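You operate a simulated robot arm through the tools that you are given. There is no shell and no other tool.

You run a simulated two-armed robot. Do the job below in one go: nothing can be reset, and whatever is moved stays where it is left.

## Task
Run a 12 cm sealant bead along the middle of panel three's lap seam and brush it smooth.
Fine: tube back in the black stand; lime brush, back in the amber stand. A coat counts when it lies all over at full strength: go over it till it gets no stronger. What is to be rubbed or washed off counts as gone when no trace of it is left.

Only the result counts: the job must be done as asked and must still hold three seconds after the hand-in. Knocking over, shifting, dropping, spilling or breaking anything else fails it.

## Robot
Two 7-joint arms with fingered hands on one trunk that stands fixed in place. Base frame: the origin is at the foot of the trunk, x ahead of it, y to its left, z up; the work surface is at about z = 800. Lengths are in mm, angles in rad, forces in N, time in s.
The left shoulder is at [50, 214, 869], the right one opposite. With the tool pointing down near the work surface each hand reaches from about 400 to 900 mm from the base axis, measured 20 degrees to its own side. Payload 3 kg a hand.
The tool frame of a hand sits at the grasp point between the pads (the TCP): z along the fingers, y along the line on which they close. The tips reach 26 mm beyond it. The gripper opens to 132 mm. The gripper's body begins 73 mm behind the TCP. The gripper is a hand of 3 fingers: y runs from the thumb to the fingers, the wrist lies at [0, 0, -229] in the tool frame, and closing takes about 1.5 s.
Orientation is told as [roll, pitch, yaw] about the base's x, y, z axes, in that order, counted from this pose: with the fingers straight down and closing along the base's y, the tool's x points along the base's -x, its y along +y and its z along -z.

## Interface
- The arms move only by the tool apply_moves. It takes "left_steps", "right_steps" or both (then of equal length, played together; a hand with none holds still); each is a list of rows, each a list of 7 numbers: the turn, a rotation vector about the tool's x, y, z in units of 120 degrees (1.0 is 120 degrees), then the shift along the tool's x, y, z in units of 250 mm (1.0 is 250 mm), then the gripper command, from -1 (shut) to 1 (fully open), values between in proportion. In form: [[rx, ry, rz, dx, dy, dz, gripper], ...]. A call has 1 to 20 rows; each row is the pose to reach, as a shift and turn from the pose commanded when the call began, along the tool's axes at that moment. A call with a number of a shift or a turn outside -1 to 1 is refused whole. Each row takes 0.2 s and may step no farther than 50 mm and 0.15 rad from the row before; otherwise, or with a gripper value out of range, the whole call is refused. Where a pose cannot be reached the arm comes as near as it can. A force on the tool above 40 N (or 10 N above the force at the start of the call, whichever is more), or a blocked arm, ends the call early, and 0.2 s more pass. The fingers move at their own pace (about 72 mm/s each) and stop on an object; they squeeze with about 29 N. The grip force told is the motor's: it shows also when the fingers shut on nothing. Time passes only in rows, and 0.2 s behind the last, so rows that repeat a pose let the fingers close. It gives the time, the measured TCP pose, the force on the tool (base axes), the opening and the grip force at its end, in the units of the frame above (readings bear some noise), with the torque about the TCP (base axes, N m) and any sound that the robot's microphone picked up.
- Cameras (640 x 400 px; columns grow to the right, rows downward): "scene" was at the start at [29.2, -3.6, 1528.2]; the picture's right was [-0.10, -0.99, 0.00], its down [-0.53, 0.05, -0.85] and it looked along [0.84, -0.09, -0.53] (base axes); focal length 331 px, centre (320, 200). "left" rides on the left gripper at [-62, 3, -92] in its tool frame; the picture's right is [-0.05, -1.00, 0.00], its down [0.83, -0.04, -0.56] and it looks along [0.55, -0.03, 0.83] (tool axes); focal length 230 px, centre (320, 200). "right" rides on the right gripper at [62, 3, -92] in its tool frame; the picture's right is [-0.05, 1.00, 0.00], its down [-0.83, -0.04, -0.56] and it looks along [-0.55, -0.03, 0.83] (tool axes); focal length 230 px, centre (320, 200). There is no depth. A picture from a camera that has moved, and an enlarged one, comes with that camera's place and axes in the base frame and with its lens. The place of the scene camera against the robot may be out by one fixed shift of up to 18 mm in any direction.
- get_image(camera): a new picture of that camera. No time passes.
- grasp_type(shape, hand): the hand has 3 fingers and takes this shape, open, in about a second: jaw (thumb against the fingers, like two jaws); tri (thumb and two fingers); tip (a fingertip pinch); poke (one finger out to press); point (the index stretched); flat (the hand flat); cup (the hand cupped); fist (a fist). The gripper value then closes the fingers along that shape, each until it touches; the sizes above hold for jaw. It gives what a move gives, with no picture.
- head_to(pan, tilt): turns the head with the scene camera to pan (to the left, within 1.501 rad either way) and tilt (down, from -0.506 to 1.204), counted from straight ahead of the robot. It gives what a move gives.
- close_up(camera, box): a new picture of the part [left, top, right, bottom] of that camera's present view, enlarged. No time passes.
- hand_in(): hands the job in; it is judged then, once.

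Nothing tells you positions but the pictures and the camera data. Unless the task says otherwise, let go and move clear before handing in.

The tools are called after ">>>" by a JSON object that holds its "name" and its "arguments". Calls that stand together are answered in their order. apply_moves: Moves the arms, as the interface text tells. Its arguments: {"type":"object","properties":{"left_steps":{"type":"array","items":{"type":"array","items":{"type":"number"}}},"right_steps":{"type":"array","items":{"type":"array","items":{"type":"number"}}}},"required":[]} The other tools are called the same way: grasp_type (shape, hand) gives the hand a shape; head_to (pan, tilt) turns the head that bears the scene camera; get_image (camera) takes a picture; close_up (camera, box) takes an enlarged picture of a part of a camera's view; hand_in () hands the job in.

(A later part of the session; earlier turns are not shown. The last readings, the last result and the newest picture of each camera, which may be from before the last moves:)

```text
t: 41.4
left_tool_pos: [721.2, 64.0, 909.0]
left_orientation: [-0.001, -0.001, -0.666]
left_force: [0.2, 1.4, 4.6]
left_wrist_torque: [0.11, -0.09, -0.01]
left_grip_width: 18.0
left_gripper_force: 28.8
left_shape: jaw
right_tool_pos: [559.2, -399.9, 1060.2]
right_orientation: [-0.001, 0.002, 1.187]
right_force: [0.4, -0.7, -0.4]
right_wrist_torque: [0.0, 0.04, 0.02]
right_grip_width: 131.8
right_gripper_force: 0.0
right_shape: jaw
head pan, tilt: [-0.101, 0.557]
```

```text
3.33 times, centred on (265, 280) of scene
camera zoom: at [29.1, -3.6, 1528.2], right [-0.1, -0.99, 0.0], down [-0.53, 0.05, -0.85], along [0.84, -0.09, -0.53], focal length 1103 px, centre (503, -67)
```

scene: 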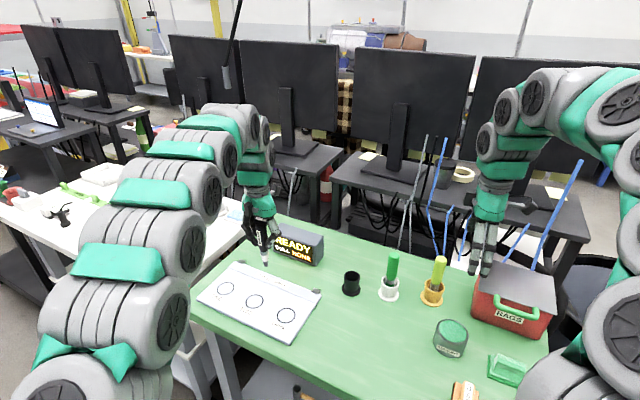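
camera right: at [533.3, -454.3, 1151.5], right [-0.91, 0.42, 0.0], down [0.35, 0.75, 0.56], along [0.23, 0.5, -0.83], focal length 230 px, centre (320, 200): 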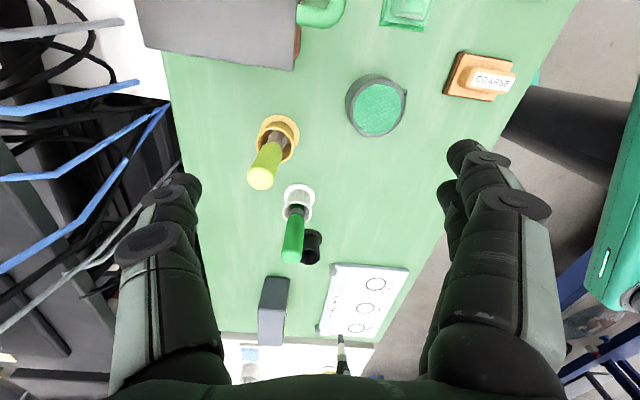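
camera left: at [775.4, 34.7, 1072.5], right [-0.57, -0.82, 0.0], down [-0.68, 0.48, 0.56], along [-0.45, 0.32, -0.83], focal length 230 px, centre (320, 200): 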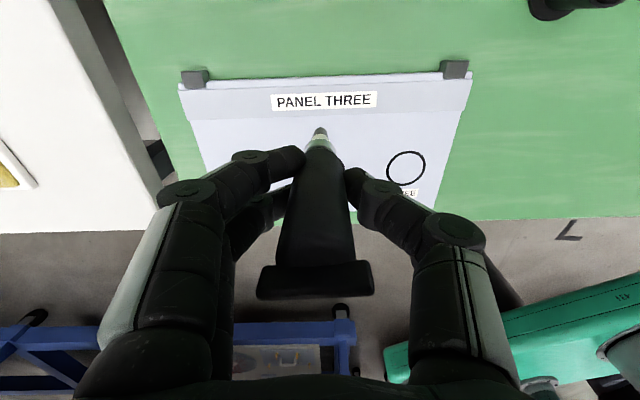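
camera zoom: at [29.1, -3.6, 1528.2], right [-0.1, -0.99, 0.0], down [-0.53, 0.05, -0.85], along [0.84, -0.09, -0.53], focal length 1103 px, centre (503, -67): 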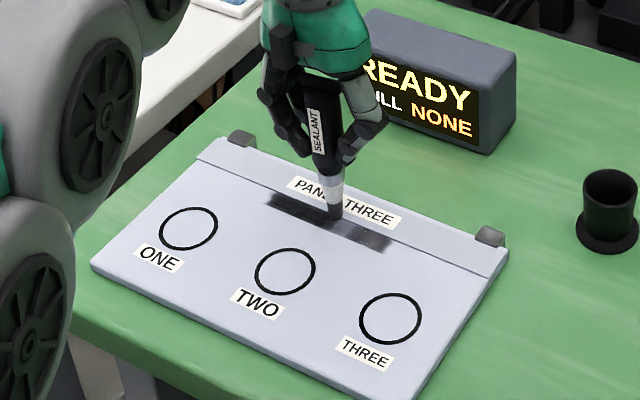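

The upper half is now dark and even, and the tube stands straight again. I'll carry on back to the -60 end and return.

>>> {"name": "apply_moves", "arguments": {"left_steps": [[0, 0, 0, -0.0016, -0.02, 0, -1], [0, 0, 0, -0.0032, -0.04, 0, -1], [0, 0, 0, -0.0047, -0.06, 0, -1], [0, 0, 0, -0.0063, -0.08, 0, -1], [0, 0, 0, -0.0079, -0.1, 0, -1], [0, 0, 0, -0.0095, -0.12, 0, -1], [0, 0, 0, -0.0111, -0.14, 0, -1], [0, 0, 0, -0.0126, -0.16, 0, -1], [0, 0, 0, -0.0142, -0.18, 0, -1], [0, 0, 0, -0.0158, -0.2, 0, -1], [0, 0, 0, -0.0174, -0.22, 0, -1], [0, 0, 0, -0.0186, -0.236, 0, -1], [0, 0, 0, -0.0174, -0.22, 0, -1], [0, 0, 0, -0.0158, -0.2, 0, -1], [0, 0, 0, -0.0142, -0.18, 0, -1], [0, 0, 0, -0.0126, -0.16, 0, -1], [0, 0, 0, -0.0111, -0.14, 0, -1], [0, 0, 0, -0.0095, -0.12, 0, -1], [0, 0, 0, -0.0079, -0.1, 0, -1], [0, 0, 0, -0.0063, -0.08, 0, -1]]}}

>>> {"name": "close_up", "arguments": {"camera": "left", "box": [180, 70, 420, 220]}}

>>> {"name": "close_up", "arguments": {"camera": "right", "box": [310, 270, 380, 330]}}

>>> {"name": "close_up", "arguments": {"camera": "scene", "box": [190, 220, 340, 340]}}

```text
t: 45.6
left_tool_pos: [709.1, 47.0, 910.1]
left_orientation: [0.0, -0.002, -0.662]
left_force: [-1.9, -1.4, 7.8]
left_wrist_torque: [-0.25, 0.13, -0.01]
left_grip_width: 18.0
left_gripper_force: 29.1
left_shape: jaw
right_tool_pos: [558.6, -399.8, 1058.2]
right_orientation: [-0.001, 0.0, 1.186]
right_force: [0.2, 0.8, -0.7]
right_wrist_torque: [-0.04, 0.0, 0.01]
right_grip_width: 131.9
right_gripper_force: 0.2
right_shape: jaw
head pan, tilt: [-0.101, 0.557]
```

```text
2.67 times, centred on (300, 145) of left
camera zoom: at [760.0, 12.4, 1001.9], right [-0.57, -0.82, 0.0], down [-0.68, 0.48, 0.56], along [-0.45, 0.32, -0.83], focal length 614 px, centre (373, 347)
```

zoom: 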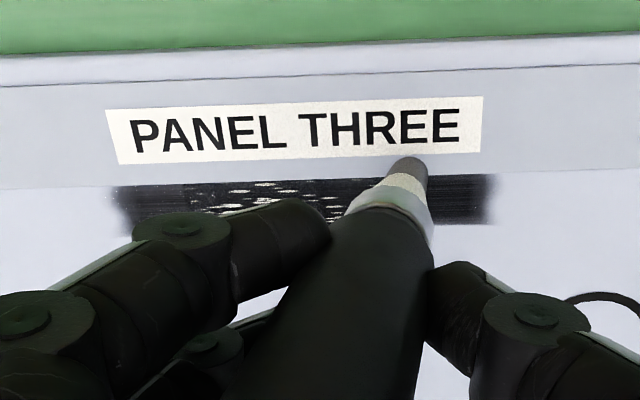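

```text
6.67 times, centred on (345, 300) of right
camera zoom: at [533.2, -454.3, 1151.6], right [-0.91, 0.42, 0.0], down [0.35, 0.75, 0.56], along [0.23, 0.5, -0.83], focal length 1534 px, centre (153, -467)
```

zoom: 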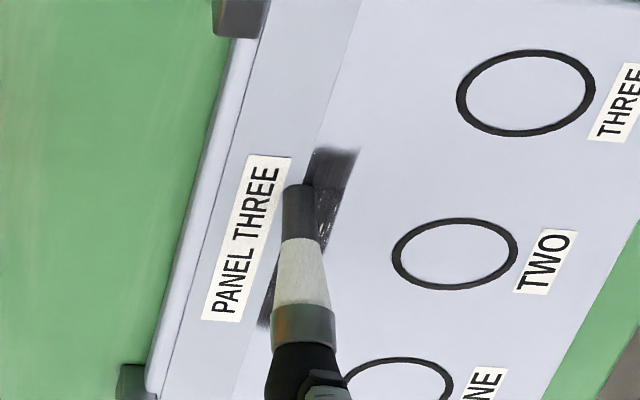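

```text
3.33 times, centred on (265, 280) of scene
camera zoom: at [29.0, -3.6, 1528.2], right [-0.1, -0.99, 0.0], down [-0.53, 0.05, -0.85], along [0.84, -0.09, -0.53], focal length 1103 px, centre (503, -67)
```

zoom: 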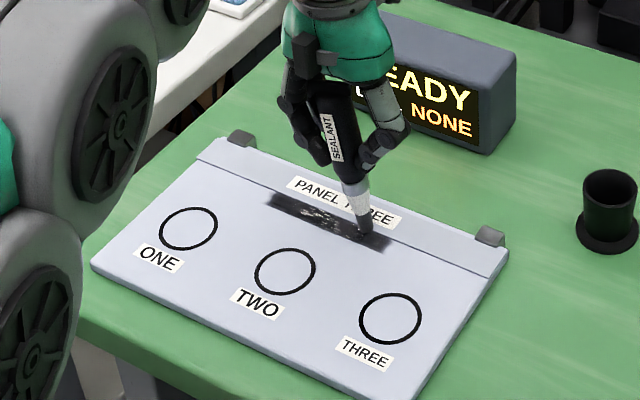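

The bead darkens into a continuous black strip. I'll continue forward to the far end with slightly lighter pressure.

>>> {"name": "apply_moves", "arguments": {"left_steps": [[0, 0, 0, 0.0016, 0.02, -0.001, -1], [0, 0, 0, 0.0032, 0.04, -0.001, -1], [0, 0, 0, 0.0047, 0.06, -0.001, -1], [0, 0, 0, 0.0063, 0.08, -0.001, -1], [0, 0, 0, 0.0079, 0.1, -0.001, -1], [0, 0, 0, 0.0095, 0.12, -0.001, -1], [0, 0, 0, 0.0111, 0.14, -0.001, -1], [0, 0, 0, 0.0126, 0.16, -0.001, -1], [0, 0, 0, 0.0142, 0.18, -0.001, -1], [0, 0, 0, 0.0158, 0.2, -0.001, -1], [0, 0, 0, 0.0174, 0.22, -0.001, -1], [0, 0, 0, 0.019, 0.24, -0.001, -1], [0, 0, 0, 0.0205, 0.26, -0.001, -1], [0, 0, 0, 0.0221, 0.28, -0.001, -1], [0, 0, 0, 0.0237, 0.3, -0.001, -1], [0, 0, 0, 0.0253, 0.32, -0.001, -1], [0, 0, 0, 0.0269, 0.34, -0.001, -1], [0, 0, 0, 0.0284, 0.36, -0.001, -1]]}}

>>> {"name": "close_up", "arguments": {"camera": "left", "box": [240, 70, 480, 220]}}

>>> {"name": "close_up", "arguments": {"camera": "right", "box": [310, 270, 380, 330]}}

>>> {"name": "close_up", "arguments": {"camera": "scene", "box": [190, 220, 340, 340]}}

```text
t: 49.4
left_tool_pos: [759.6, 124.2, 910.9]
left_orientation: [0.0, 0.0, -0.664]
left_force: [-0.4, 0.0, 1.0]
left_wrist_torque: [-0.04, 0.03, -0.02]
left_grip_width: 17.5
left_gripper_force: 28.8
left_shape: jaw
right_tool_pos: [557.6, -400.5, 1059.7]
right_orientation: [-0.001, 0.001, 1.187]
right_force: [0.5, 0.0, -0.2]
right_wrist_torque: [-0.03, 0.0, 0.02]
right_grip_width: 131.9
right_gripper_force: 0.1
right_shape: jaw
head pan, tilt: [-0.101, 0.557]
```

```text
2.67 times, centred on (360, 145) of left
camera zoom: at [810.1, 88.5, 1002.4], right [-0.57, -0.82, 0.0], down [-0.68, 0.48, 0.56], along [-0.45, 0.32, -0.83], focal length 614 px, centre (213, 347)
```

zoom: 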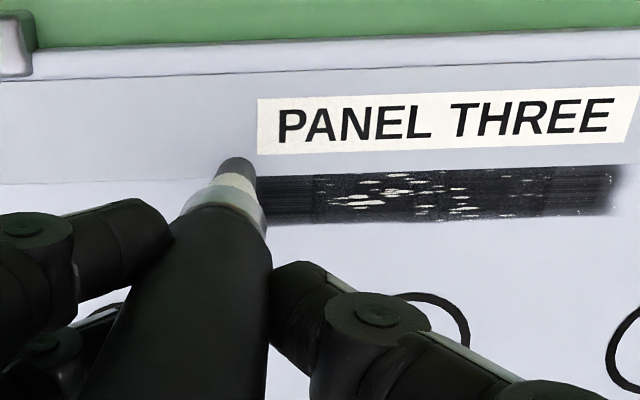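

```text
6.67 times, centred on (345, 300) of right
camera zoom: at [533.3, -454.2, 1151.5], right [-0.91, 0.42, 0.0], down [0.35, 0.75, 0.56], along [0.23, 0.5, -0.83], focal length 1534 px, centre (153, -467)
```

zoom: 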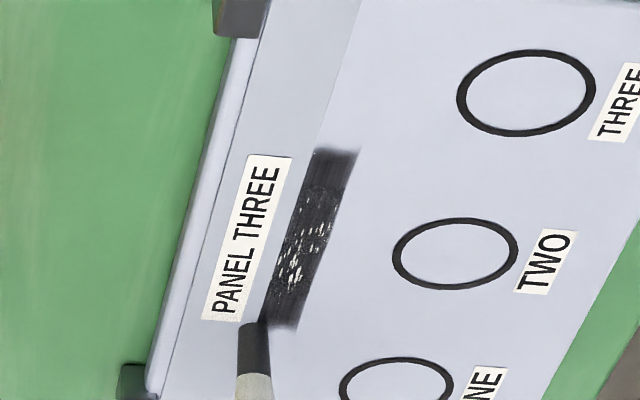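

```text
3.33 times, centred on (265, 280) of scene
camera zoom: at [29.1, -3.6, 1528.2], right [-0.1, -0.99, 0.0], down [-0.53, 0.05, -0.85], along [0.84, -0.09, -0.53], focal length 1103 px, centre (503, -67)
```

zoom: 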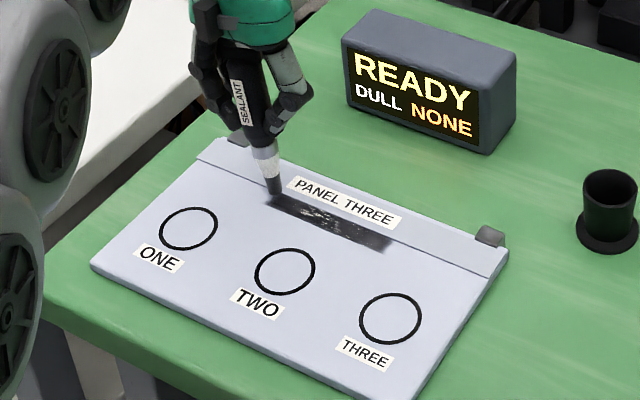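

The whole 12 cm is coated, with the ends still a bit weaker than the middle. I'll make another slow pass back.

>>> {"name": "apply_moves", "arguments": {"left_steps": [[0, 0, 0, -0.0008, -0.01, 0.002, -1], [0, 0, 0, -0.002, -0.025, 0.003, -1], [0, 0, 0, -0.0032, -0.04, 0.003, -1], [0, 0, 0, -0.0047, -0.06, 0.003, -1], [0, 0, 0, -0.0063, -0.08, 0.003, -1], [0, 0, 0, -0.0079, -0.1, 0.003, -1], [0, 0, 0, -0.0099, -0.125, 0.003, -1], [0, 0, 0, -0.0119, -0.15, 0.003, -1], [0, 0, 0, -0.0142, -0.18, 0.003, -1], [0, 0, 0, -0.0166, -0.21, 0.003, -1], [0, 0, 0, -0.019, -0.24, 0.003, -1], [0, 0, 0, -0.0213, -0.27, 0.003, -1], [0, 0, 0, -0.0237, -0.3, 0.003, -1], [0, 0, 0, -0.0261, -0.33, 0.003, -1], [0, 0, 0, -0.0284, -0.36, 0.003, -1], [0, 0, 0, -0.0308, -0.39, 0.003, -1], [0, 0, 0, -0.0332, -0.42, 0.003, -1], [0, 0, 0, -0.0355, -0.45, 0.003, -1], [0, 0, 0, -0.0379, -0.48, 0.003, -1], [0, 0, 0, -0.0403, -0.51, 0.003, -1]]}}

>>> {"name": "close_up", "arguments": {"camera": "left", "box": [140, 70, 380, 220]}}

>>> {"name": "close_up", "arguments": {"camera": "right", "box": [310, 270, 380, 330]}}

>>> {"name": "close_up", "arguments": {"camera": "scene", "box": [190, 220, 340, 340]}}

```text
t: 53.6
left_tool_pos: [688.0, 17.3, 909.4]
left_orientation: [0.0, -0.001, -0.663]
left_force: [0.9, 1.6, 5.3]
left_wrist_torque: [0.15, -0.11, 0.05]
left_grip_width: 18.4
left_gripper_force: 29.1
left_shape: jaw
right_tool_pos: [558.6, -399.6, 1060.0]
right_orientation: [0.0, 0.001, 1.186]
right_force: [-0.1, 0.7, 0.2]
right_wrist_torque: [-0.02, -0.03, -0.01]
right_grip_width: 131.9
right_gripper_force: 0.1
right_shape: jaw
head pan, tilt: [-0.101, 0.557]
```

```text
2.67 times, centred on (260, 145) of left
camera zoom: at [739.3, -17.7, 1001.7], right [-0.57, -0.82, 0.0], down [-0.68, 0.48, 0.55], along [-0.45, 0.32, -0.83], focal length 614 px, centre (480, 347)
```

zoom: 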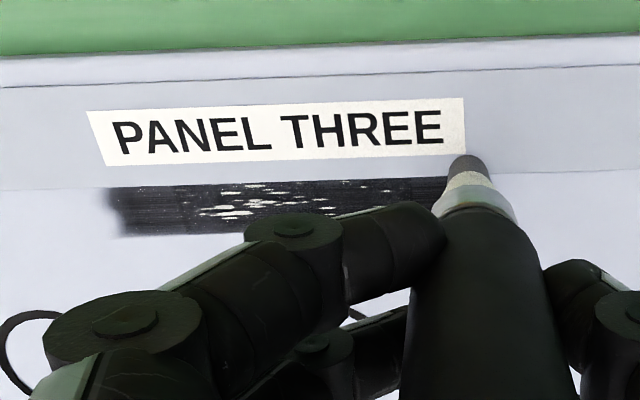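

```text
6.67 times, centred on (345, 300) of right
camera zoom: at [533.2, -454.3, 1151.6], right [-0.91, 0.42, 0.0], down [0.35, 0.75, 0.56], along [0.23, 0.5, -0.83], focal length 1534 px, centre (153, -467)
```

zoom: 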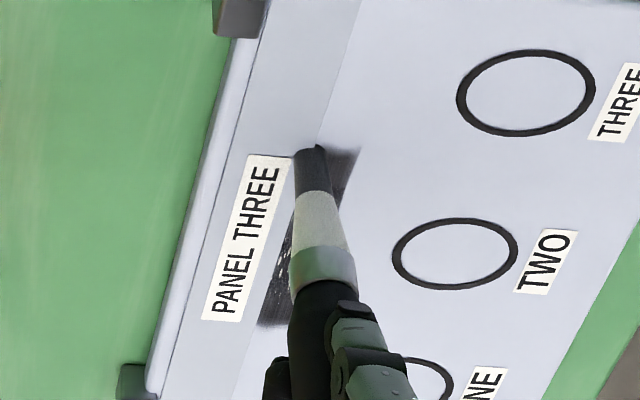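

```text
3.33 times, centred on (265, 280) of scene
camera zoom: at [29.1, -3.6, 1528.2], right [-0.1, -0.99, 0.0], down [-0.53, 0.05, -0.85], along [0.84, -0.09, -0.53], focal length 1103 px, centre (503, -67)
```

zoom: 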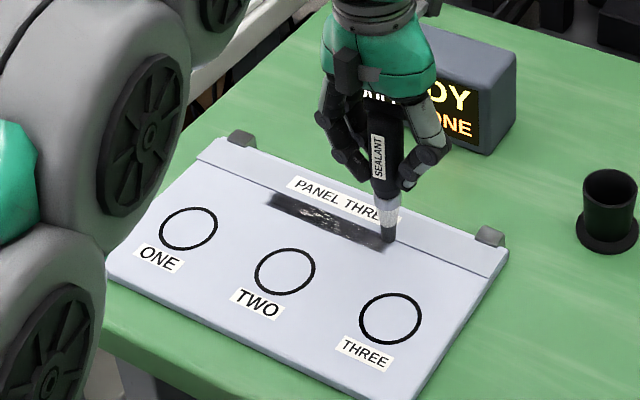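

Another forward pass, starting with a short dwell at this end.

>>> {"name": "apply_moves", "arguments": {"left_steps": [[0, 0, 0, -0.0008, -0.01, 0.001, -1], [0, 0, 0, -0.0016, -0.02, 0.001, -1], [0, 0, 0, -0.0008, -0.01, 0.001, -1], [0, 0, 0, 0.0012, 0.015, 0.001, -1], [0, 0, 0, 0.0028, 0.035, 0.001, -1], [0, 0, 0, 0.0047, 0.06, 0.001, -1], [0, 0, 0, 0.0071, 0.09, 0.001, -1], [0, 0, 0, 0.0095, 0.12, 0.0, -1], [0, 0, 0, 0.0119, 0.15, 0.0, -1], [0, 0, 0, 0.0142, 0.18, 0.0, -1], [0, 0, 0, 0.0166, 0.21, 0.0, -1], [0, 0, 0, 0.019, 0.24, 0.0, -1], [0, 0, 0, 0.0213, 0.27, 0.0, -1], [0, 0, 0, 0.0237, 0.3, 0.0, -1], [0, 0, 0, 0.0265, 0.335, 0.0, -1], [0, 0, 0, 0.0292, 0.37, 0.0, -1], [0, 0, 0, 0.032, 0.405, 0.0, -1], [0, 0, 0, 0.0348, 0.44, 0.0, -1], [0, 0, 0, 0.0371, 0.47, 0.0, -1], [0, 0, 0, 0.0395, 0.5, 0.0, -1]]}}

>>> {"name": "close_up", "arguments": {"camera": "left", "box": [240, 70, 480, 220]}}

>>> {"name": "close_up", "arguments": {"camera": "right", "box": [310, 270, 380, 330]}}

>>> {"name": "close_up", "arguments": {"camera": "scene", "box": [230, 250, 310, 300]}}

```text
t: 57.8
left_tool_pos: [756.7, 120.5, 909.2]
left_orientation: [0.001, 0.003, -0.664]
left_force: [-0.6, -1.2, 4.3]
left_wrist_torque: [-0.13, 0.11, -0.01]
left_grip_width: 18.1
left_gripper_force: 28.9
left_shape: jaw
right_tool_pos: [559.5, -400.7, 1058.5]
right_orientation: [0.0, 0.0, 1.189]
right_force: [-0.3, -0.1, 0.5]
right_wrist_torque: [0.02, -0.02, 0.0]
right_grip_width: 131.8
right_gripper_force: 0.1
right_shape: jaw
head pan, tilt: [-0.101, 0.557]
```

```text
2.67 times, centred on (360, 145) of left
camera zoom: at [808.4, 86.0, 1001.6], right [-0.57, -0.82, 0.0], down [-0.68, 0.48, 0.56], along [-0.46, 0.32, -0.83], focal length 614 px, centre (213, 347)
```

zoom: 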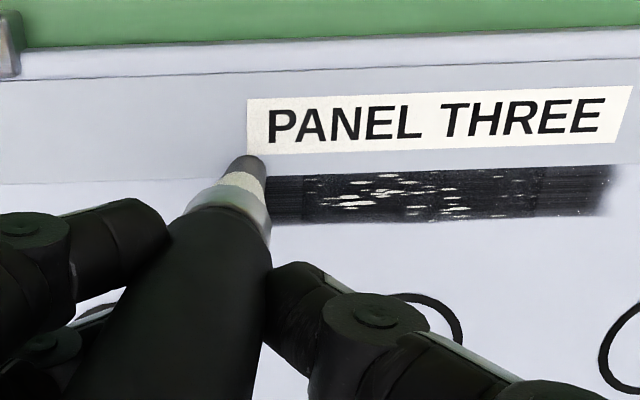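

```text
6.67 times, centred on (345, 300) of right
camera zoom: at [533.3, -454.2, 1151.5], right [-0.91, 0.42, 0.0], down [0.35, 0.75, 0.56], along [0.23, 0.5, -0.83], focal length 1534 px, centre (153, -467)
```

zoom: 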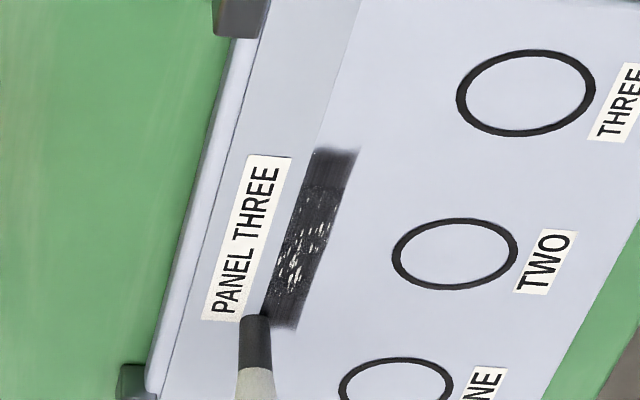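

```text
8.00 times, centred on (270, 275) of scene
camera zoom: at [29.1, -3.6, 1528.2], right [-0.1, -0.99, 0.0], down [-0.53, 0.05, -0.85], along [0.84, -0.09, -0.53], focal length 2648 px, centre (720, -400)
```

zoom: 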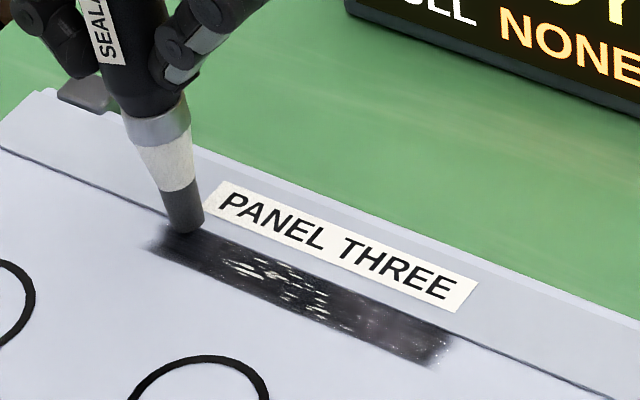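

The look no longer changes in the main part. Let me zoom on both ends to judge strength there.

>>> {"name": "close_up", "arguments": {"camera": "right", "box": [332, 288, 372, 323]}}

>>> {"name": "close_up", "arguments": {"camera": "left", "box": [330, 115, 490, 165]}}

>>> {"name": "close_up", "arguments": {"camera": "scene", "box": [245, 272, 290, 300]}}

```text
11.43 times, centred on (352, 306) of right
camera zoom: at [533.3, -454.2, 1151.5], right [-0.91, 0.42, 0.0], down [0.35, 0.75, 0.56], along [0.23, 0.5, -0.83], focal length 2629 px, centre (-46, -1006)
```

zoom: 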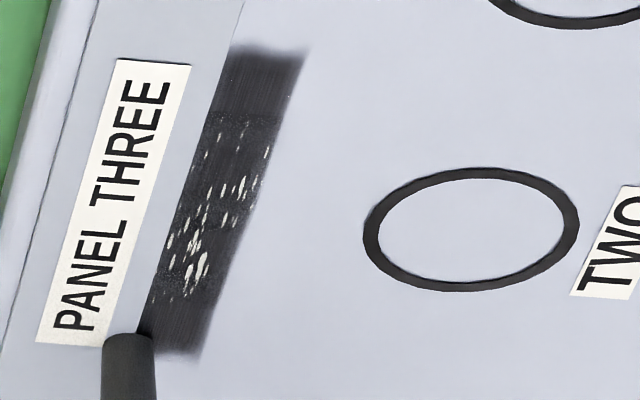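

```text
4.00 times, centred on (410, 140) of left
camera zoom: at [808.4, 86.0, 1001.6], right [-0.57, -0.82, 0.0], down [-0.68, 0.48, 0.56], along [-0.46, 0.32, -0.83], focal length 920 px, centre (-40, 440)
```

zoom: 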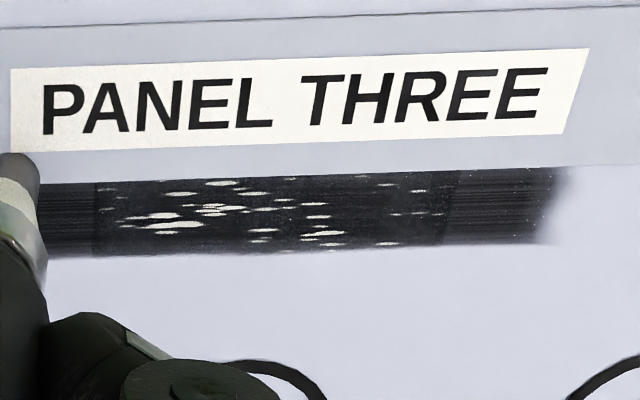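

```text
14.22 times, centred on (268, 286) of scene
camera zoom: at [29.1, -3.6, 1528.2], right [-0.1, -0.99, 0.0], down [-0.53, 0.05, -0.85], along [0.84, -0.09, -0.53], focal length 4708 px, centre (1067, -1023)
```

zoom: 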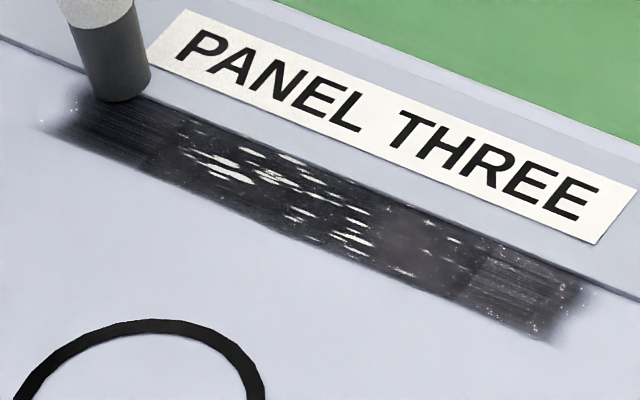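

The bead now looks saturated; one more full pass back with dwells at both ends will make sure of it.

>>> {"name": "apply_moves", "arguments": {"left_steps": [[0, 0, 0, 0.0012, 0.016, 0.001, -1], [0, 0, 0, 0.0004, 0.005, 0.001, -1], [0, 0, 0, -0.0008, -0.01, 0.001, -1], [0, 0, 0, -0.002, -0.025, 0.001, -1], [0, 0, 0, -0.0032, -0.04, 0.001, -1], [0, 0, 0, -0.0055, -0.07, 0.001, -1], [0, 0, 0, -0.0083, -0.105, 0.001, -1], [0, 0, 0, -0.0111, -0.14, 0.001, -1], [0, 0, 0, -0.0138, -0.175, 0.001, -1], [0, 0, 0, -0.0166, -0.21, 0.001, -1], [0, 0, 0, -0.0194, -0.245, 0.001, -1], [0, 0, 0, -0.0221, -0.28, 0.001, -1], [0, 0, 0, -0.0249, -0.315, 0.001, -1], [0, 0, 0, -0.0277, -0.35, 0.001, -1], [0, 0, 0, -0.0304, -0.385, 0.001, -1], [0, 0, 0, -0.0332, -0.42, 0.001, -1], [0, 0, 0, -0.0355, -0.45, 0.001, -1], [0, 0, 0, -0.0379, -0.48, 0.001, -1], [0, 0, 0, -0.0395, -0.5, 0.001, -1], [0, 0, 0, -0.0411, -0.52, 0.001, -1]]}}

>>> {"name": "close_up", "arguments": {"camera": "left", "box": [140, 70, 380, 220]}}

>>> {"name": "close_up", "arguments": {"camera": "scene", "box": [245, 272, 290, 300]}}

```text
t: 62.0
left_tool_pos: [686.6, 12.1, 908.2]
left_orientation: [0.001, 0.0, -0.664]
left_force: [-0.1, 1.2, -0.2]
left_wrist_torque: [0.04, -0.02, 0.01]
left_grip_width: 18.3
left_gripper_force: 29.3
left_shape: jaw
right_tool_pos: [558.4, -399.7, 1058.6]
right_orientation: [0.0, -0.001, 1.187]
right_force: [0.2, 0.6, 0.3]
right_wrist_torque: [-0.02, -0.01, -0.01]
right_grip_width: 132.0
right_gripper_force: 0.1
right_shape: jaw
head pan, tilt: [-0.101, 0.557]
```

```text
2.67 times, centred on (260, 145) of left
camera zoom: at [736.6, -23.1, 1001.7], right [-0.57, -0.82, 0.0], down [-0.68, 0.48, 0.55], along [-0.45, 0.32, -0.83], focal length 614 px, centre (480, 347)
```

zoom: 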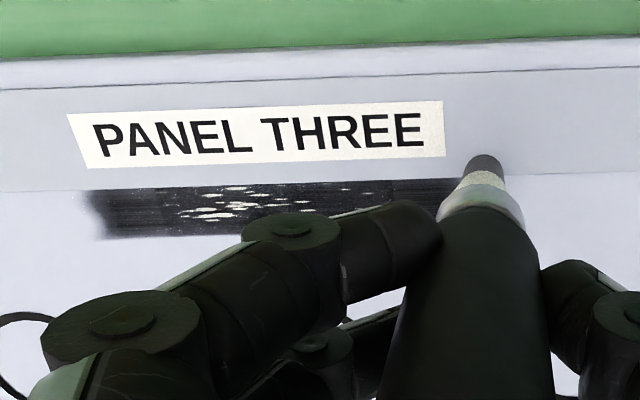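

```text
14.22 times, centred on (268, 286) of scene
camera zoom: at [29.2, -3.6, 1528.2], right [-0.1, -0.99, 0.0], down [-0.53, 0.05, -0.85], along [0.84, -0.09, -0.53], focal length 4708 px, centre (1067, -1023)
```

zoom: 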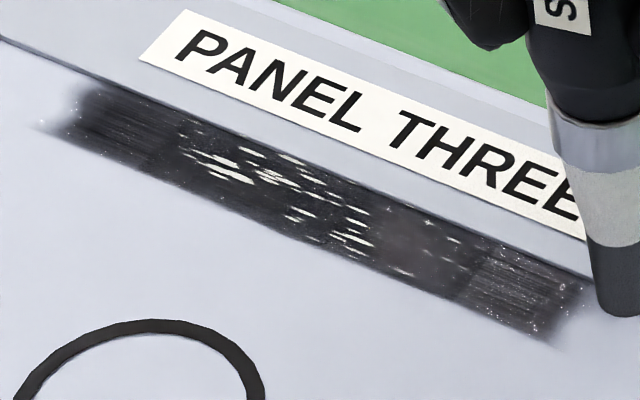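

Nothing changes any more: the bead is at full strength. Now I'll lift the tube and carry it back above the black stand.

>>> {"name": "apply_moves", "arguments": {"left_steps": [[0, 0, 0, 0, 0, -0.06, -1], [0, 0, 0, 0, 0, -0.14, -1], [0, 0, 0, 0, 0, -0.22, -1], [0, 0, 0, 0, 0, -0.29, -1], [0, 0, 0, -0.04, -0.05, -0.29, -1], [0, 0, 0, -0.1, -0.12, -0.29, -1], [0, 0, 0, -0.17, -0.2, -0.29, -1], [0, 0, 0, -0.24, -0.29, -0.29, -1], [0, 0, 0, -0.31, -0.38, -0.29, -1], [0, 0, 0, -0.38, -0.46, -0.29, -1], [0, 0, 0, -0.43, -0.52, -0.29, -1], [0, 0, 0, -0.452, -0.547, -0.29, -1], [0, 0, 0, -0.452, -0.547, -0.29, -1]]}}

>>> {"name": "get_image", "arguments": {"camera": "left"}}

>>> {"name": "close_up", "arguments": {"camera": "scene", "box": [290, 160, 410, 310]}}

>>> {"name": "close_up", "arguments": {"camera": "right", "box": [250, 180, 400, 380]}}

```text
t: 64.8
left_tool_pos: [691.8, -164.6, 981.4]
left_orientation: [-0.002, 0.0, -0.664]
left_force: [0.0, -0.2, -0.6]
left_wrist_torque: [0.04, -0.01, -0.03]
left_grip_width: 18.5
left_gripper_force: 28.4
left_shape: jaw
right_tool_pos: [558.7, -399.2, 1059.6]
right_orientation: [0.001, 0.0, 1.186]
right_force: [0.2, 0.1, -1.0]
right_wrist_torque: [-0.01, -0.05, 0.05]
right_grip_width: 131.8
right_gripper_force: 0.0
right_shape: jaw
head pan, tilt: [-0.101, 0.557]
```

```text
taken
camera left: at [741.8, -199.8, 1074.2], right [-0.57, -0.82, 0.0], down [-0.68, 0.48, 0.56], along [-0.45, 0.32, -0.83], focal length 230 px, centre (320, 200)
```

left: 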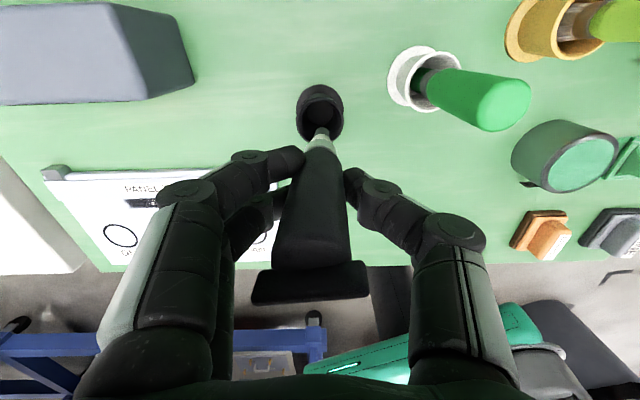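

```text
2.67 times, centred on (350, 235) of scene
camera zoom: at [29.2, -3.6, 1528.2], right [-0.1, -0.99, 0.0], down [-0.53, 0.05, -0.85], along [0.84, -0.09, -0.53], focal length 883 px, centre (240, 107)
```

zoom: 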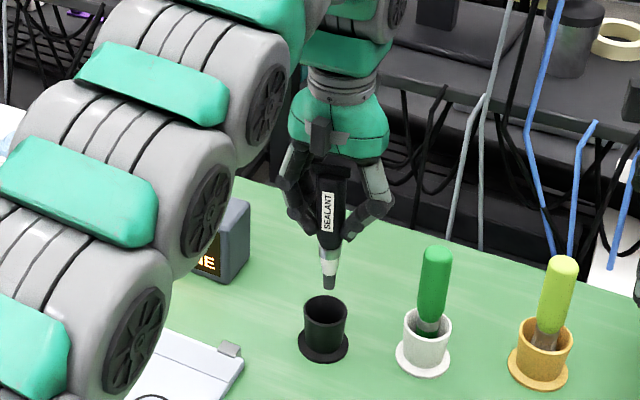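

```text
2.00 times, centred on (325, 280) of right
camera zoom: at [533.3, -454.3, 1151.5], right [-0.91, 0.42, 0.0], down [0.35, 0.75, 0.56], along [0.23, 0.5, -0.83], focal length 460 px, centre (310, 40)
```

zoom: 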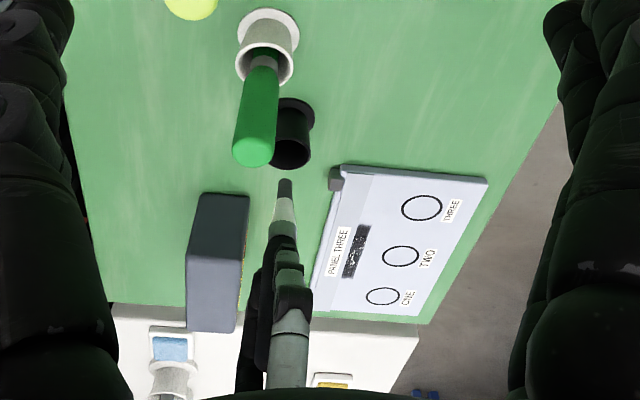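

The tube hangs above the black stand. I'll check tip against cup closely before lowering.

>>> {"name": "close_up", "arguments": {"camera": "left", "box": [270, 70, 370, 150]}}

>>> {"name": "close_up", "arguments": {"camera": "right", "box": [280, 220, 340, 300]}}

>>> {"name": "close_up", "arguments": {"camera": "scene", "box": [320, 210, 390, 300]}}

```text
5.00 times, centred on (320, 110) of left
camera zoom: at [741.8, -199.8, 1074.2], right [-0.57, -0.82, 0.0], down [-0.68, 0.48, 0.56], along [-0.45, 0.32, -0.83], focal length 1150 px, centre (320, 650)
```

zoom: 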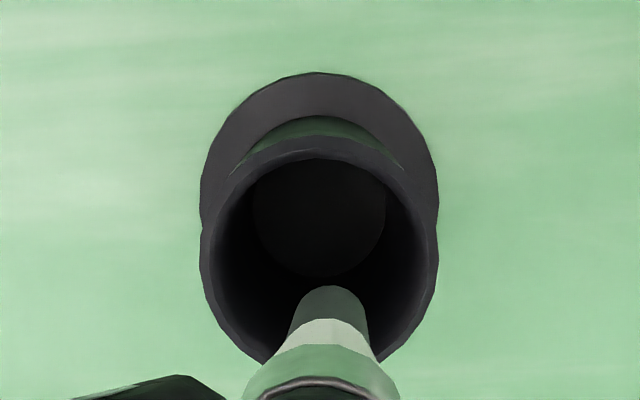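

```text
5.00 times, centred on (310, 260) of right
camera zoom: at [533.3, -454.3, 1151.5], right [-0.91, 0.42, 0.0], down [0.35, 0.75, 0.56], along [0.23, 0.5, -0.83], focal length 1150 px, centre (370, -100)
```

zoom: 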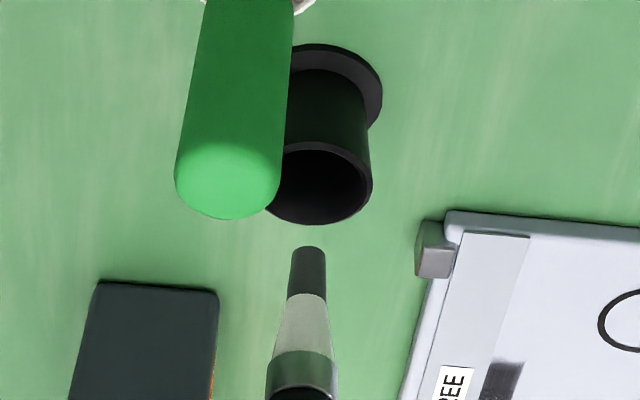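

```text
4.44 times, centred on (355, 255) of scene
camera zoom: at [29.2, -3.6, 1528.2], right [-0.1, -0.99, 0.0], down [-0.53, 0.05, -0.85], along [0.84, -0.09, -0.53], focal length 1471 px, centre (164, -44)
```

zoom: 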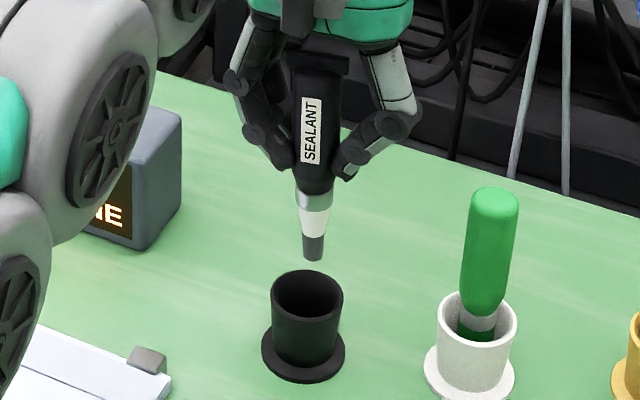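

The tip is over the cup within about 2 mm. I'll lower it into the stand to just above its old resting height.

>>> {"name": "apply_moves", "arguments": {"left_steps": [[0, 0, 0, 0, 0.004, 0.04, -1], [0, 0, 0, 0, 0.006, 0.08, -1], [0, 0, 0, 0, 0.006, 0.12, -1], [0, 0, 0, 0, 0.006, 0.16, -1], [0, 0, 0, 0, 0.006, 0.2, -1], [0, 0, 0, 0, 0.006, 0.24, -1], [0, 0, 0, 0, 0.006, 0.27, -1], [0, 0, 0, 0, 0.006, 0.285, -1], [0, 0, 0, 0, 0.006, 0.285, -1]]}}

>>> {"name": "get_image", "arguments": {"camera": "left"}}

>>> {"name": "close_up", "arguments": {"camera": "scene", "box": [320, 210, 390, 300]}}

```text
t: 66.8
left_tool_pos: [692.6, -163.8, 908.3]
left_orientation: [0.001, 0.0, -0.664]
left_force: [-0.2, 0.3, -1.8]
left_wrist_torque: [-0.03, 0.0, 0.02]
left_grip_width: 18.3
left_gripper_force: 29.6
left_shape: jaw
right_tool_pos: [558.6, -398.7, 1058.9]
right_orientation: [0.0, -0.001, 1.186]
right_force: [1.0, 0.5, 0.7]
right_wrist_torque: [0.03, -0.01, -0.01]
right_grip_width: 132.1
right_gripper_force: 0.1
right_shape: jaw
head pan, tilt: [-0.101, 0.557]
```

```text
taken
camera left: at [742.3, -198.9, 1002.4], right [-0.57, -0.82, 0.0], down [-0.68, 0.48, 0.55], along [-0.45, 0.32, -0.83], focal length 230 px, centre (320, 200)
```

left: 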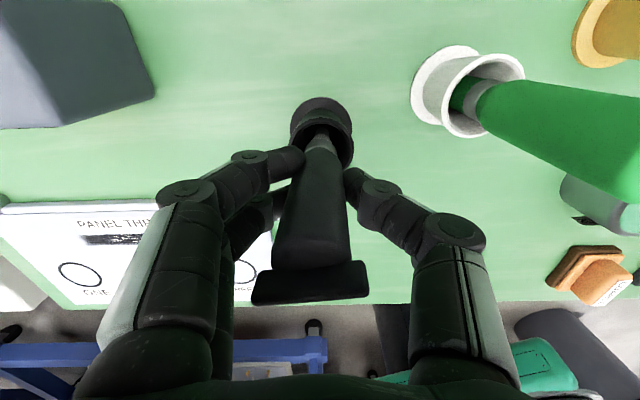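

```text
4.44 times, centred on (355, 255) of scene
camera zoom: at [29.2, -3.6, 1528.2], right [-0.1, -0.99, 0.0], down [-0.53, 0.05, -0.85], along [0.84, -0.09, -0.53], focal length 1471 px, centre (164, -44)
```

zoom: 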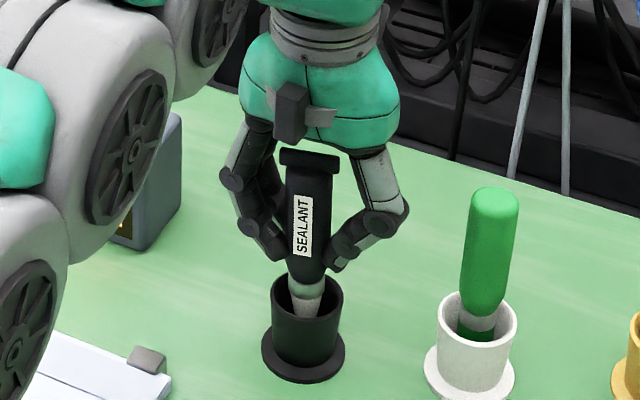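

The tube is inside the stand. I'll step down until it rests on the bottom.

>>> {"name": "apply_moves", "arguments": {"left_steps": [[0, 0, 0, 0, 0, 0.004, -1], [0, 0, 0, 0, 0, 0.008, -1], [0, 0, 0, 0, 0, 0.012, -1], [0, 0, 0, 0, 0, 0.012, -1]]}}

```text
t: 67.8
left_tool_pos: [691.4, -162.9, 907.6]
left_orientation: [0.001, -0.001, -0.665]
left_force: [-0.2, -0.2, -1.9]
left_wrist_torque: [-0.02, 0.01, 0.05]
left_grip_width: 18.1
left_gripper_force: 29.1
left_shape: jaw
right_tool_pos: [559.3, -399.9, 1058.8]
right_orientation: [0.0, 0.0, 1.186]
right_force: [0.6, 0.5, 0.3]
right_wrist_torque: [-0.01, -0.01, -0.01]
right_grip_width: 131.9
right_gripper_force: 0.1
right_shape: jaw
head pan, tilt: [-0.101, 0.557]
```

>>> {"name": "apply_moves", "arguments": {"left_steps": [[0, 0, 0, 0, 0, 0.004, -1], [0, 0, 0, 0, 0, 0.008, -1], [0, 0, 0, 0, 0, 0.008, -1]]}}

>>> {"name": "close_up", "arguments": {"camera": "scene", "box": [320, 210, 390, 300]}}

```text
t: 68.6
left_tool_pos: [692.2, -164.2, 903.0]
left_orientation: [0.0, -0.001, -0.663]
left_force: [0.6, -0.6, -1.3]
left_wrist_torque: [-0.03, -0.02, 0.0]
left_grip_width: 18.5
left_gripper_force: 29.0
left_shape: jaw
right_tool_pos: [558.6, -400.5, 1058.5]
right_orientation: [0.001, -0.001, 1.186]
right_force: [-0.3, -0.7, -0.1]
right_wrist_torque: [-0.01, 0.0, -0.01]
right_grip_width: 131.9
right_gripper_force: 0.0
right_shape: jaw
head pan, tilt: [-0.101, 0.557]
```

```text
4.44 times, centred on (355, 255) of scene
camera zoom: at [29.2, -3.6, 1528.2], right [-0.1, -0.99, 0.0], down [-0.53, 0.05, -0.85], along [0.84, -0.09, -0.53], focal length 1471 px, centre (164, -44)
```

zoom: 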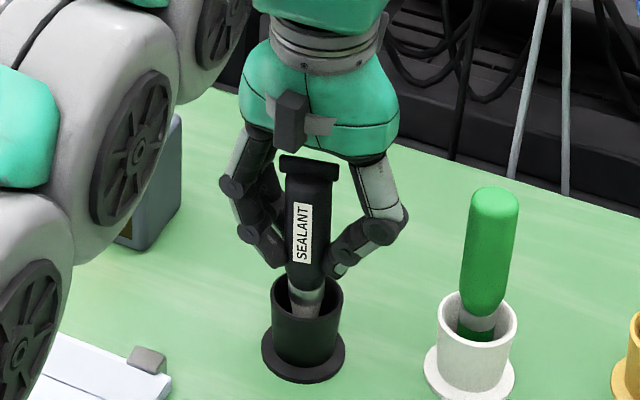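

>>> {"name": "apply_moves", "arguments": {"left_steps": [[0, 0, 0, 0, 0, 0.003, -1], [0, 0, 0, 0, 0, 0.006, -1], [0, 0, 0, 0, 0, 0.006, -1]]}}

```text
t: 69.4
left_tool_pos: [691.7, -163.7, 903.7]
left_orientation: [0.001, -0.001, -0.663]
left_force: [0.4, -0.2, -1.3]
left_wrist_torque: [0.0, -0.02, 0.01]
left_grip_width: 18.4
left_gripper_force: 29.0
left_shape: jaw
right_tool_pos: [559.7, -398.9, 1059.1]
right_orientation: [0.001, 0.001, 1.187]
right_force: [1.2, 0.2, 0.5]
right_wrist_torque: [-0.01, 0.01, 0.0]
right_grip_width: 132.0
right_gripper_force: 0.2
right_shape: jaw
head pan, tilt: [-0.101, 0.557]
```

>>> {"name": "apply_moves", "arguments": {"left_steps": [[0, 0, 0, 0, 0, 0.003, -1], [0, 0, 0, 0, 0, 0.006, -1], [0, 0, 0, 0, 0, 0.006, -1]]}}

>>> {"name": "get_image", "arguments": {"camera": "left"}}

>>> {"name": "close_up", "arguments": {"camera": "scene", "box": [320, 210, 390, 300]}}

```text
t: 70.2
left_tool_pos: [692.2, -163.9, 903.4]
left_orientation: [-0.002, -0.001, -0.665]
left_force: [-0.4, -0.7, 8.3]
left_wrist_torque: [0.03, 0.0, 0.02]
left_grip_width: 18.7
left_gripper_force: 29.3
left_shape: jaw
right_tool_pos: [558.6, -399.3, 1059.1]
right_orientation: [-0.001, 0.0, 1.186]
right_force: [0.6, 0.1, 0.4]
right_wrist_torque: [0.02, -0.01, 0.01]
right_grip_width: 132.0
right_gripper_force: 0.0
right_shape: jaw
head pan, tilt: [-0.101, 0.557]
```

```text
taken
camera left: at [742.2, -199.3, 995.3], right [-0.57, -0.82, 0.0], down [-0.68, 0.48, 0.55], along [-0.45, 0.32, -0.83], focal length 230 px, centre (320, 200)
```

left: 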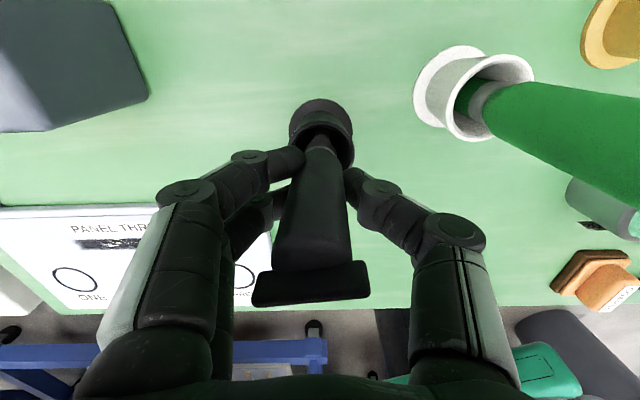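

```text
4.44 times, centred on (355, 255) of scene
camera zoom: at [29.0, -3.6, 1528.2], right [-0.1, -0.99, 0.0], down [-0.53, 0.05, -0.85], along [0.84, -0.09, -0.53], focal length 1471 px, centre (164, -44)
```

zoom: 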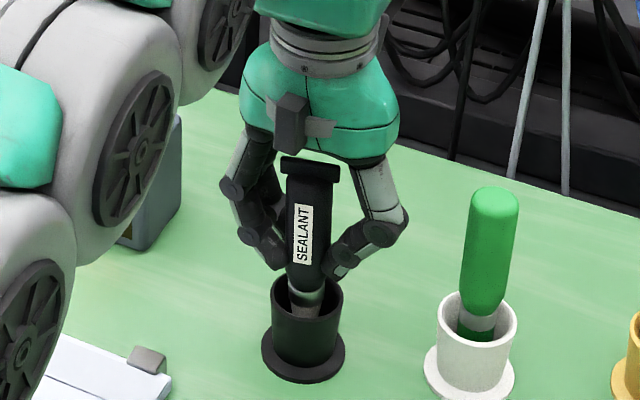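

It rests on the stand's bottom (8 N). I'll ease off half a millimetre, open the hand, and check.

>>> {"name": "apply_moves", "arguments": {"left_steps": [[0, 0, 0, 0, 0, -0.002, -1], [0, 0, 0, 0, 0, -0.002, -0.6], [0, 0, 0, 0, 0, -0.002, -0.4], [0, 0, 0, 0, 0, -0.002, -0.2], [0, 0, 0, 0, 0, -0.002, 0], [0, 0, 0, 0, 0, -0.002, 0.2], [0, 0, 0, 0, 0, -0.002, 0.2], [0, 0, 0, 0, 0, -0.002, 0.2]]}}

>>> {"name": "get_image", "arguments": {"camera": "left"}}

>>> {"name": "close_up", "arguments": {"camera": "scene", "box": [320, 210, 390, 300]}}

```text
t: 72.0
left_tool_pos: [692.4, -164.5, 901.9]
left_orientation: [0.0, 0.0, -0.664]
left_force: [-1.2, 0.5, -0.3]
left_wrist_torque: [-0.02, 0.0, -0.03]
left_grip_width: 78.5
left_gripper_force: 0.1
left_shape: jaw
right_tool_pos: [558.6, -399.4, 1058.6]
right_orientation: [0.001, 0.0, 1.187]
right_force: [0.4, 0.1, 0.2]
right_wrist_torque: [0.0, 0.02, -0.01]
right_grip_width: 132.0
right_gripper_force: 0.0
right_shape: jaw
head pan, tilt: [-0.101, 0.557]
```

```text
taken
camera left: at [742.3, -199.2, 995.2], right [-0.57, -0.82, 0.0], down [-0.68, 0.48, 0.56], along [-0.45, 0.32, -0.83], focal length 230 px, centre (320, 200)
```

left: 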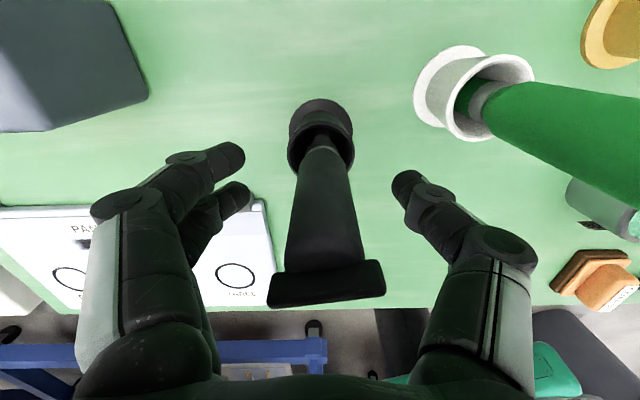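

```text
4.44 times, centred on (355, 255) of scene
camera zoom: at [29.1, -3.6, 1528.2], right [-0.1, -0.99, 0.0], down [-0.53, 0.05, -0.85], along [0.84, -0.09, -0.53], focal length 1471 px, centre (164, -44)
```

zoom: 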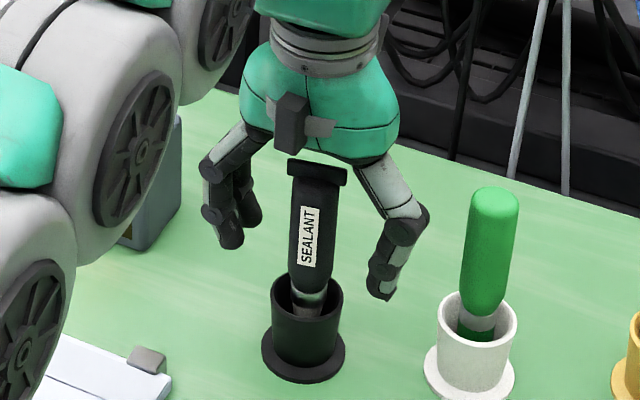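

The tube stands in its black stand again. I'll retreat the left hand inward and up, out of the way.

>>> {"name": "apply_moves", "arguments": {"left_steps": [[0, 0, 0, 0.06, 0, 0, 0.2], [0, 0, 0, 0.12, 0, 0, 0.2], [0, 0, 0, 0.19, 0, 0, 0.2], [0, 0, 0, 0.26, 0, 0, 0.2], [0, 0, 0, 0.34, 0, 0, 0.2], [0, 0, 0, 0.42, 0, -0.08, 0.2], [0, 0, 0, 0.5, 0.05, -0.18, 0.2], [0, 0, 0, 0.58, 0.1, -0.28, 0.2], [0, 0, 0, 0.66, 0.15, -0.38, 0.2], [0, 0, 0, 0.74, 0.2, -0.48, 0.2], [0, 0, 0, 0.82, 0.25, -0.58, 0.2], [0, 0, 0, 0.9, 0.3, -0.66, 0.2]]}}

>>> {"name": "get_image", "arguments": {"camera": "scene"}}

>>> {"name": "get_image", "arguments": {"camera": "left"}}

```text
t: 74.6
left_tool_pos: [560.3, 34.9, 1067.9]
left_orientation: [0.002, 0.0, -0.664]
left_force: [0.0, -0.3, 0.6]
left_wrist_torque: [0.02, -0.01, 0.02]
left_grip_width: 78.6
left_gripper_force: 0.1
left_shape: jaw
right_tool_pos: [558.7, -400.1, 1059.4]
right_orientation: [0.0, 0.0, 1.187]
right_force: [-0.8, 0.2, -0.4]
right_wrist_torque: [-0.01, -0.02, 0.02]
right_grip_width: 132.0
right_gripper_force: 0.0
right_shape: jaw
head pan, tilt: [-0.101, 0.557]
```

```text
taken
```

scene: 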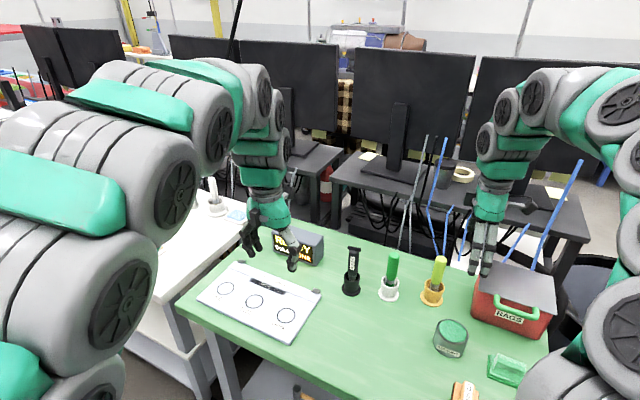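

```text
taken
camera left: at [611.9, 0.1, 1159.6], right [-0.58, -0.82, 0.0], down [-0.68, 0.48, 0.56], along [-0.46, 0.32, -0.83], focal length 230 px, centre (320, 200)
```

left: 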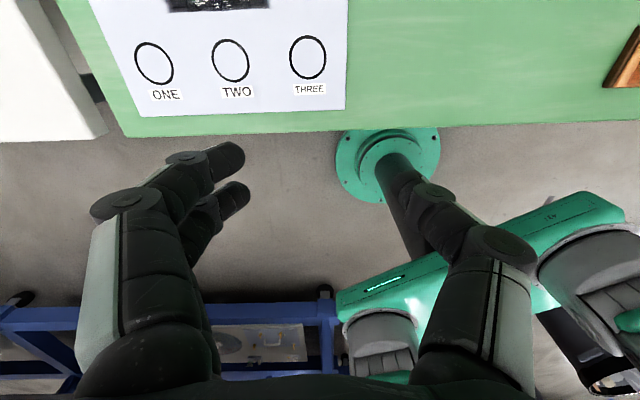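

Now the left hand goes farther back to the left, clear of the right arm's work.

>>> {"name": "apply_moves", "arguments": {"left_steps": [[0, 0, 0, 0.12, 0.04, -0.05, 0.2], [0, 0, 0, 0.24, 0.08, -0.11, 0.2], [0, 0, 0, 0.36, 0.12, -0.17, 0.2], [0, 0, 0, 0.48, 0.16, -0.22, 0.2], [0, 0, 0, 0.6, 0.2, -0.28, 0.2], [0, 0, 0, 0.72, 0.25, -0.34, 0.2], [0, 0, 0, 0.84, 0.29, -0.39, 0.2], [0, 0, 0, 0.97, 0.33, -0.448, 0.2]]}}

>>> {"name": "get_image", "arguments": {"camera": "scene"}}

>>> {"name": "close_up", "arguments": {"camera": "right", "box": [220, 90, 360, 220]}}

```text
t: 76.4
left_tool_pos: [419.2, 248.3, 1180.2]
left_orientation: [0.001, 0.001, -0.665]
left_force: [0.6, -0.6, 0.0]
left_wrist_torque: [0.01, 0.01, -0.01]
left_grip_width: 78.7
left_gripper_force: 0.1
left_shape: jaw
right_tool_pos: [557.6, -400.1, 1059.0]
right_orientation: [-0.001, -0.001, 1.185]
right_force: [0.6, -1.6, 0.7]
right_wrist_torque: [0.02, -0.02, -0.04]
right_grip_width: 132.0
right_gripper_force: 0.0
right_shape: jaw
head pan, tilt: [-0.101, 0.557]
```

```text
taken
```

scene: 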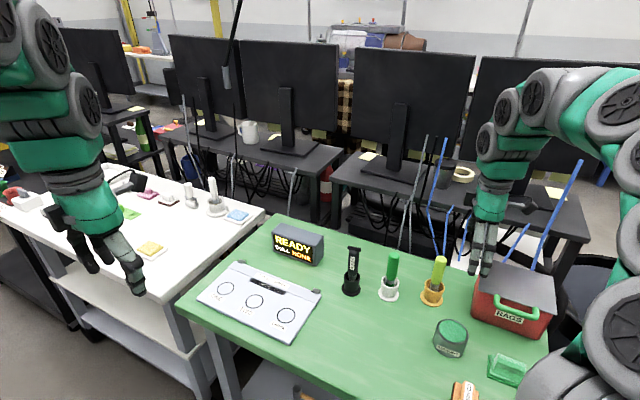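

```text
3.08 times, centred on (290, 155) of right
camera zoom: at [533.2, -454.3, 1151.5], right [-0.91, 0.42, 0.0], down [0.35, 0.75, 0.56], along [0.23, 0.5, -0.83], focal length 708 px, centre (412, 338)
```

zoom: 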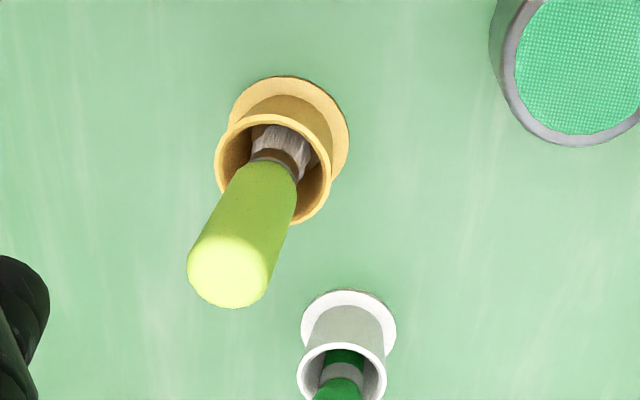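

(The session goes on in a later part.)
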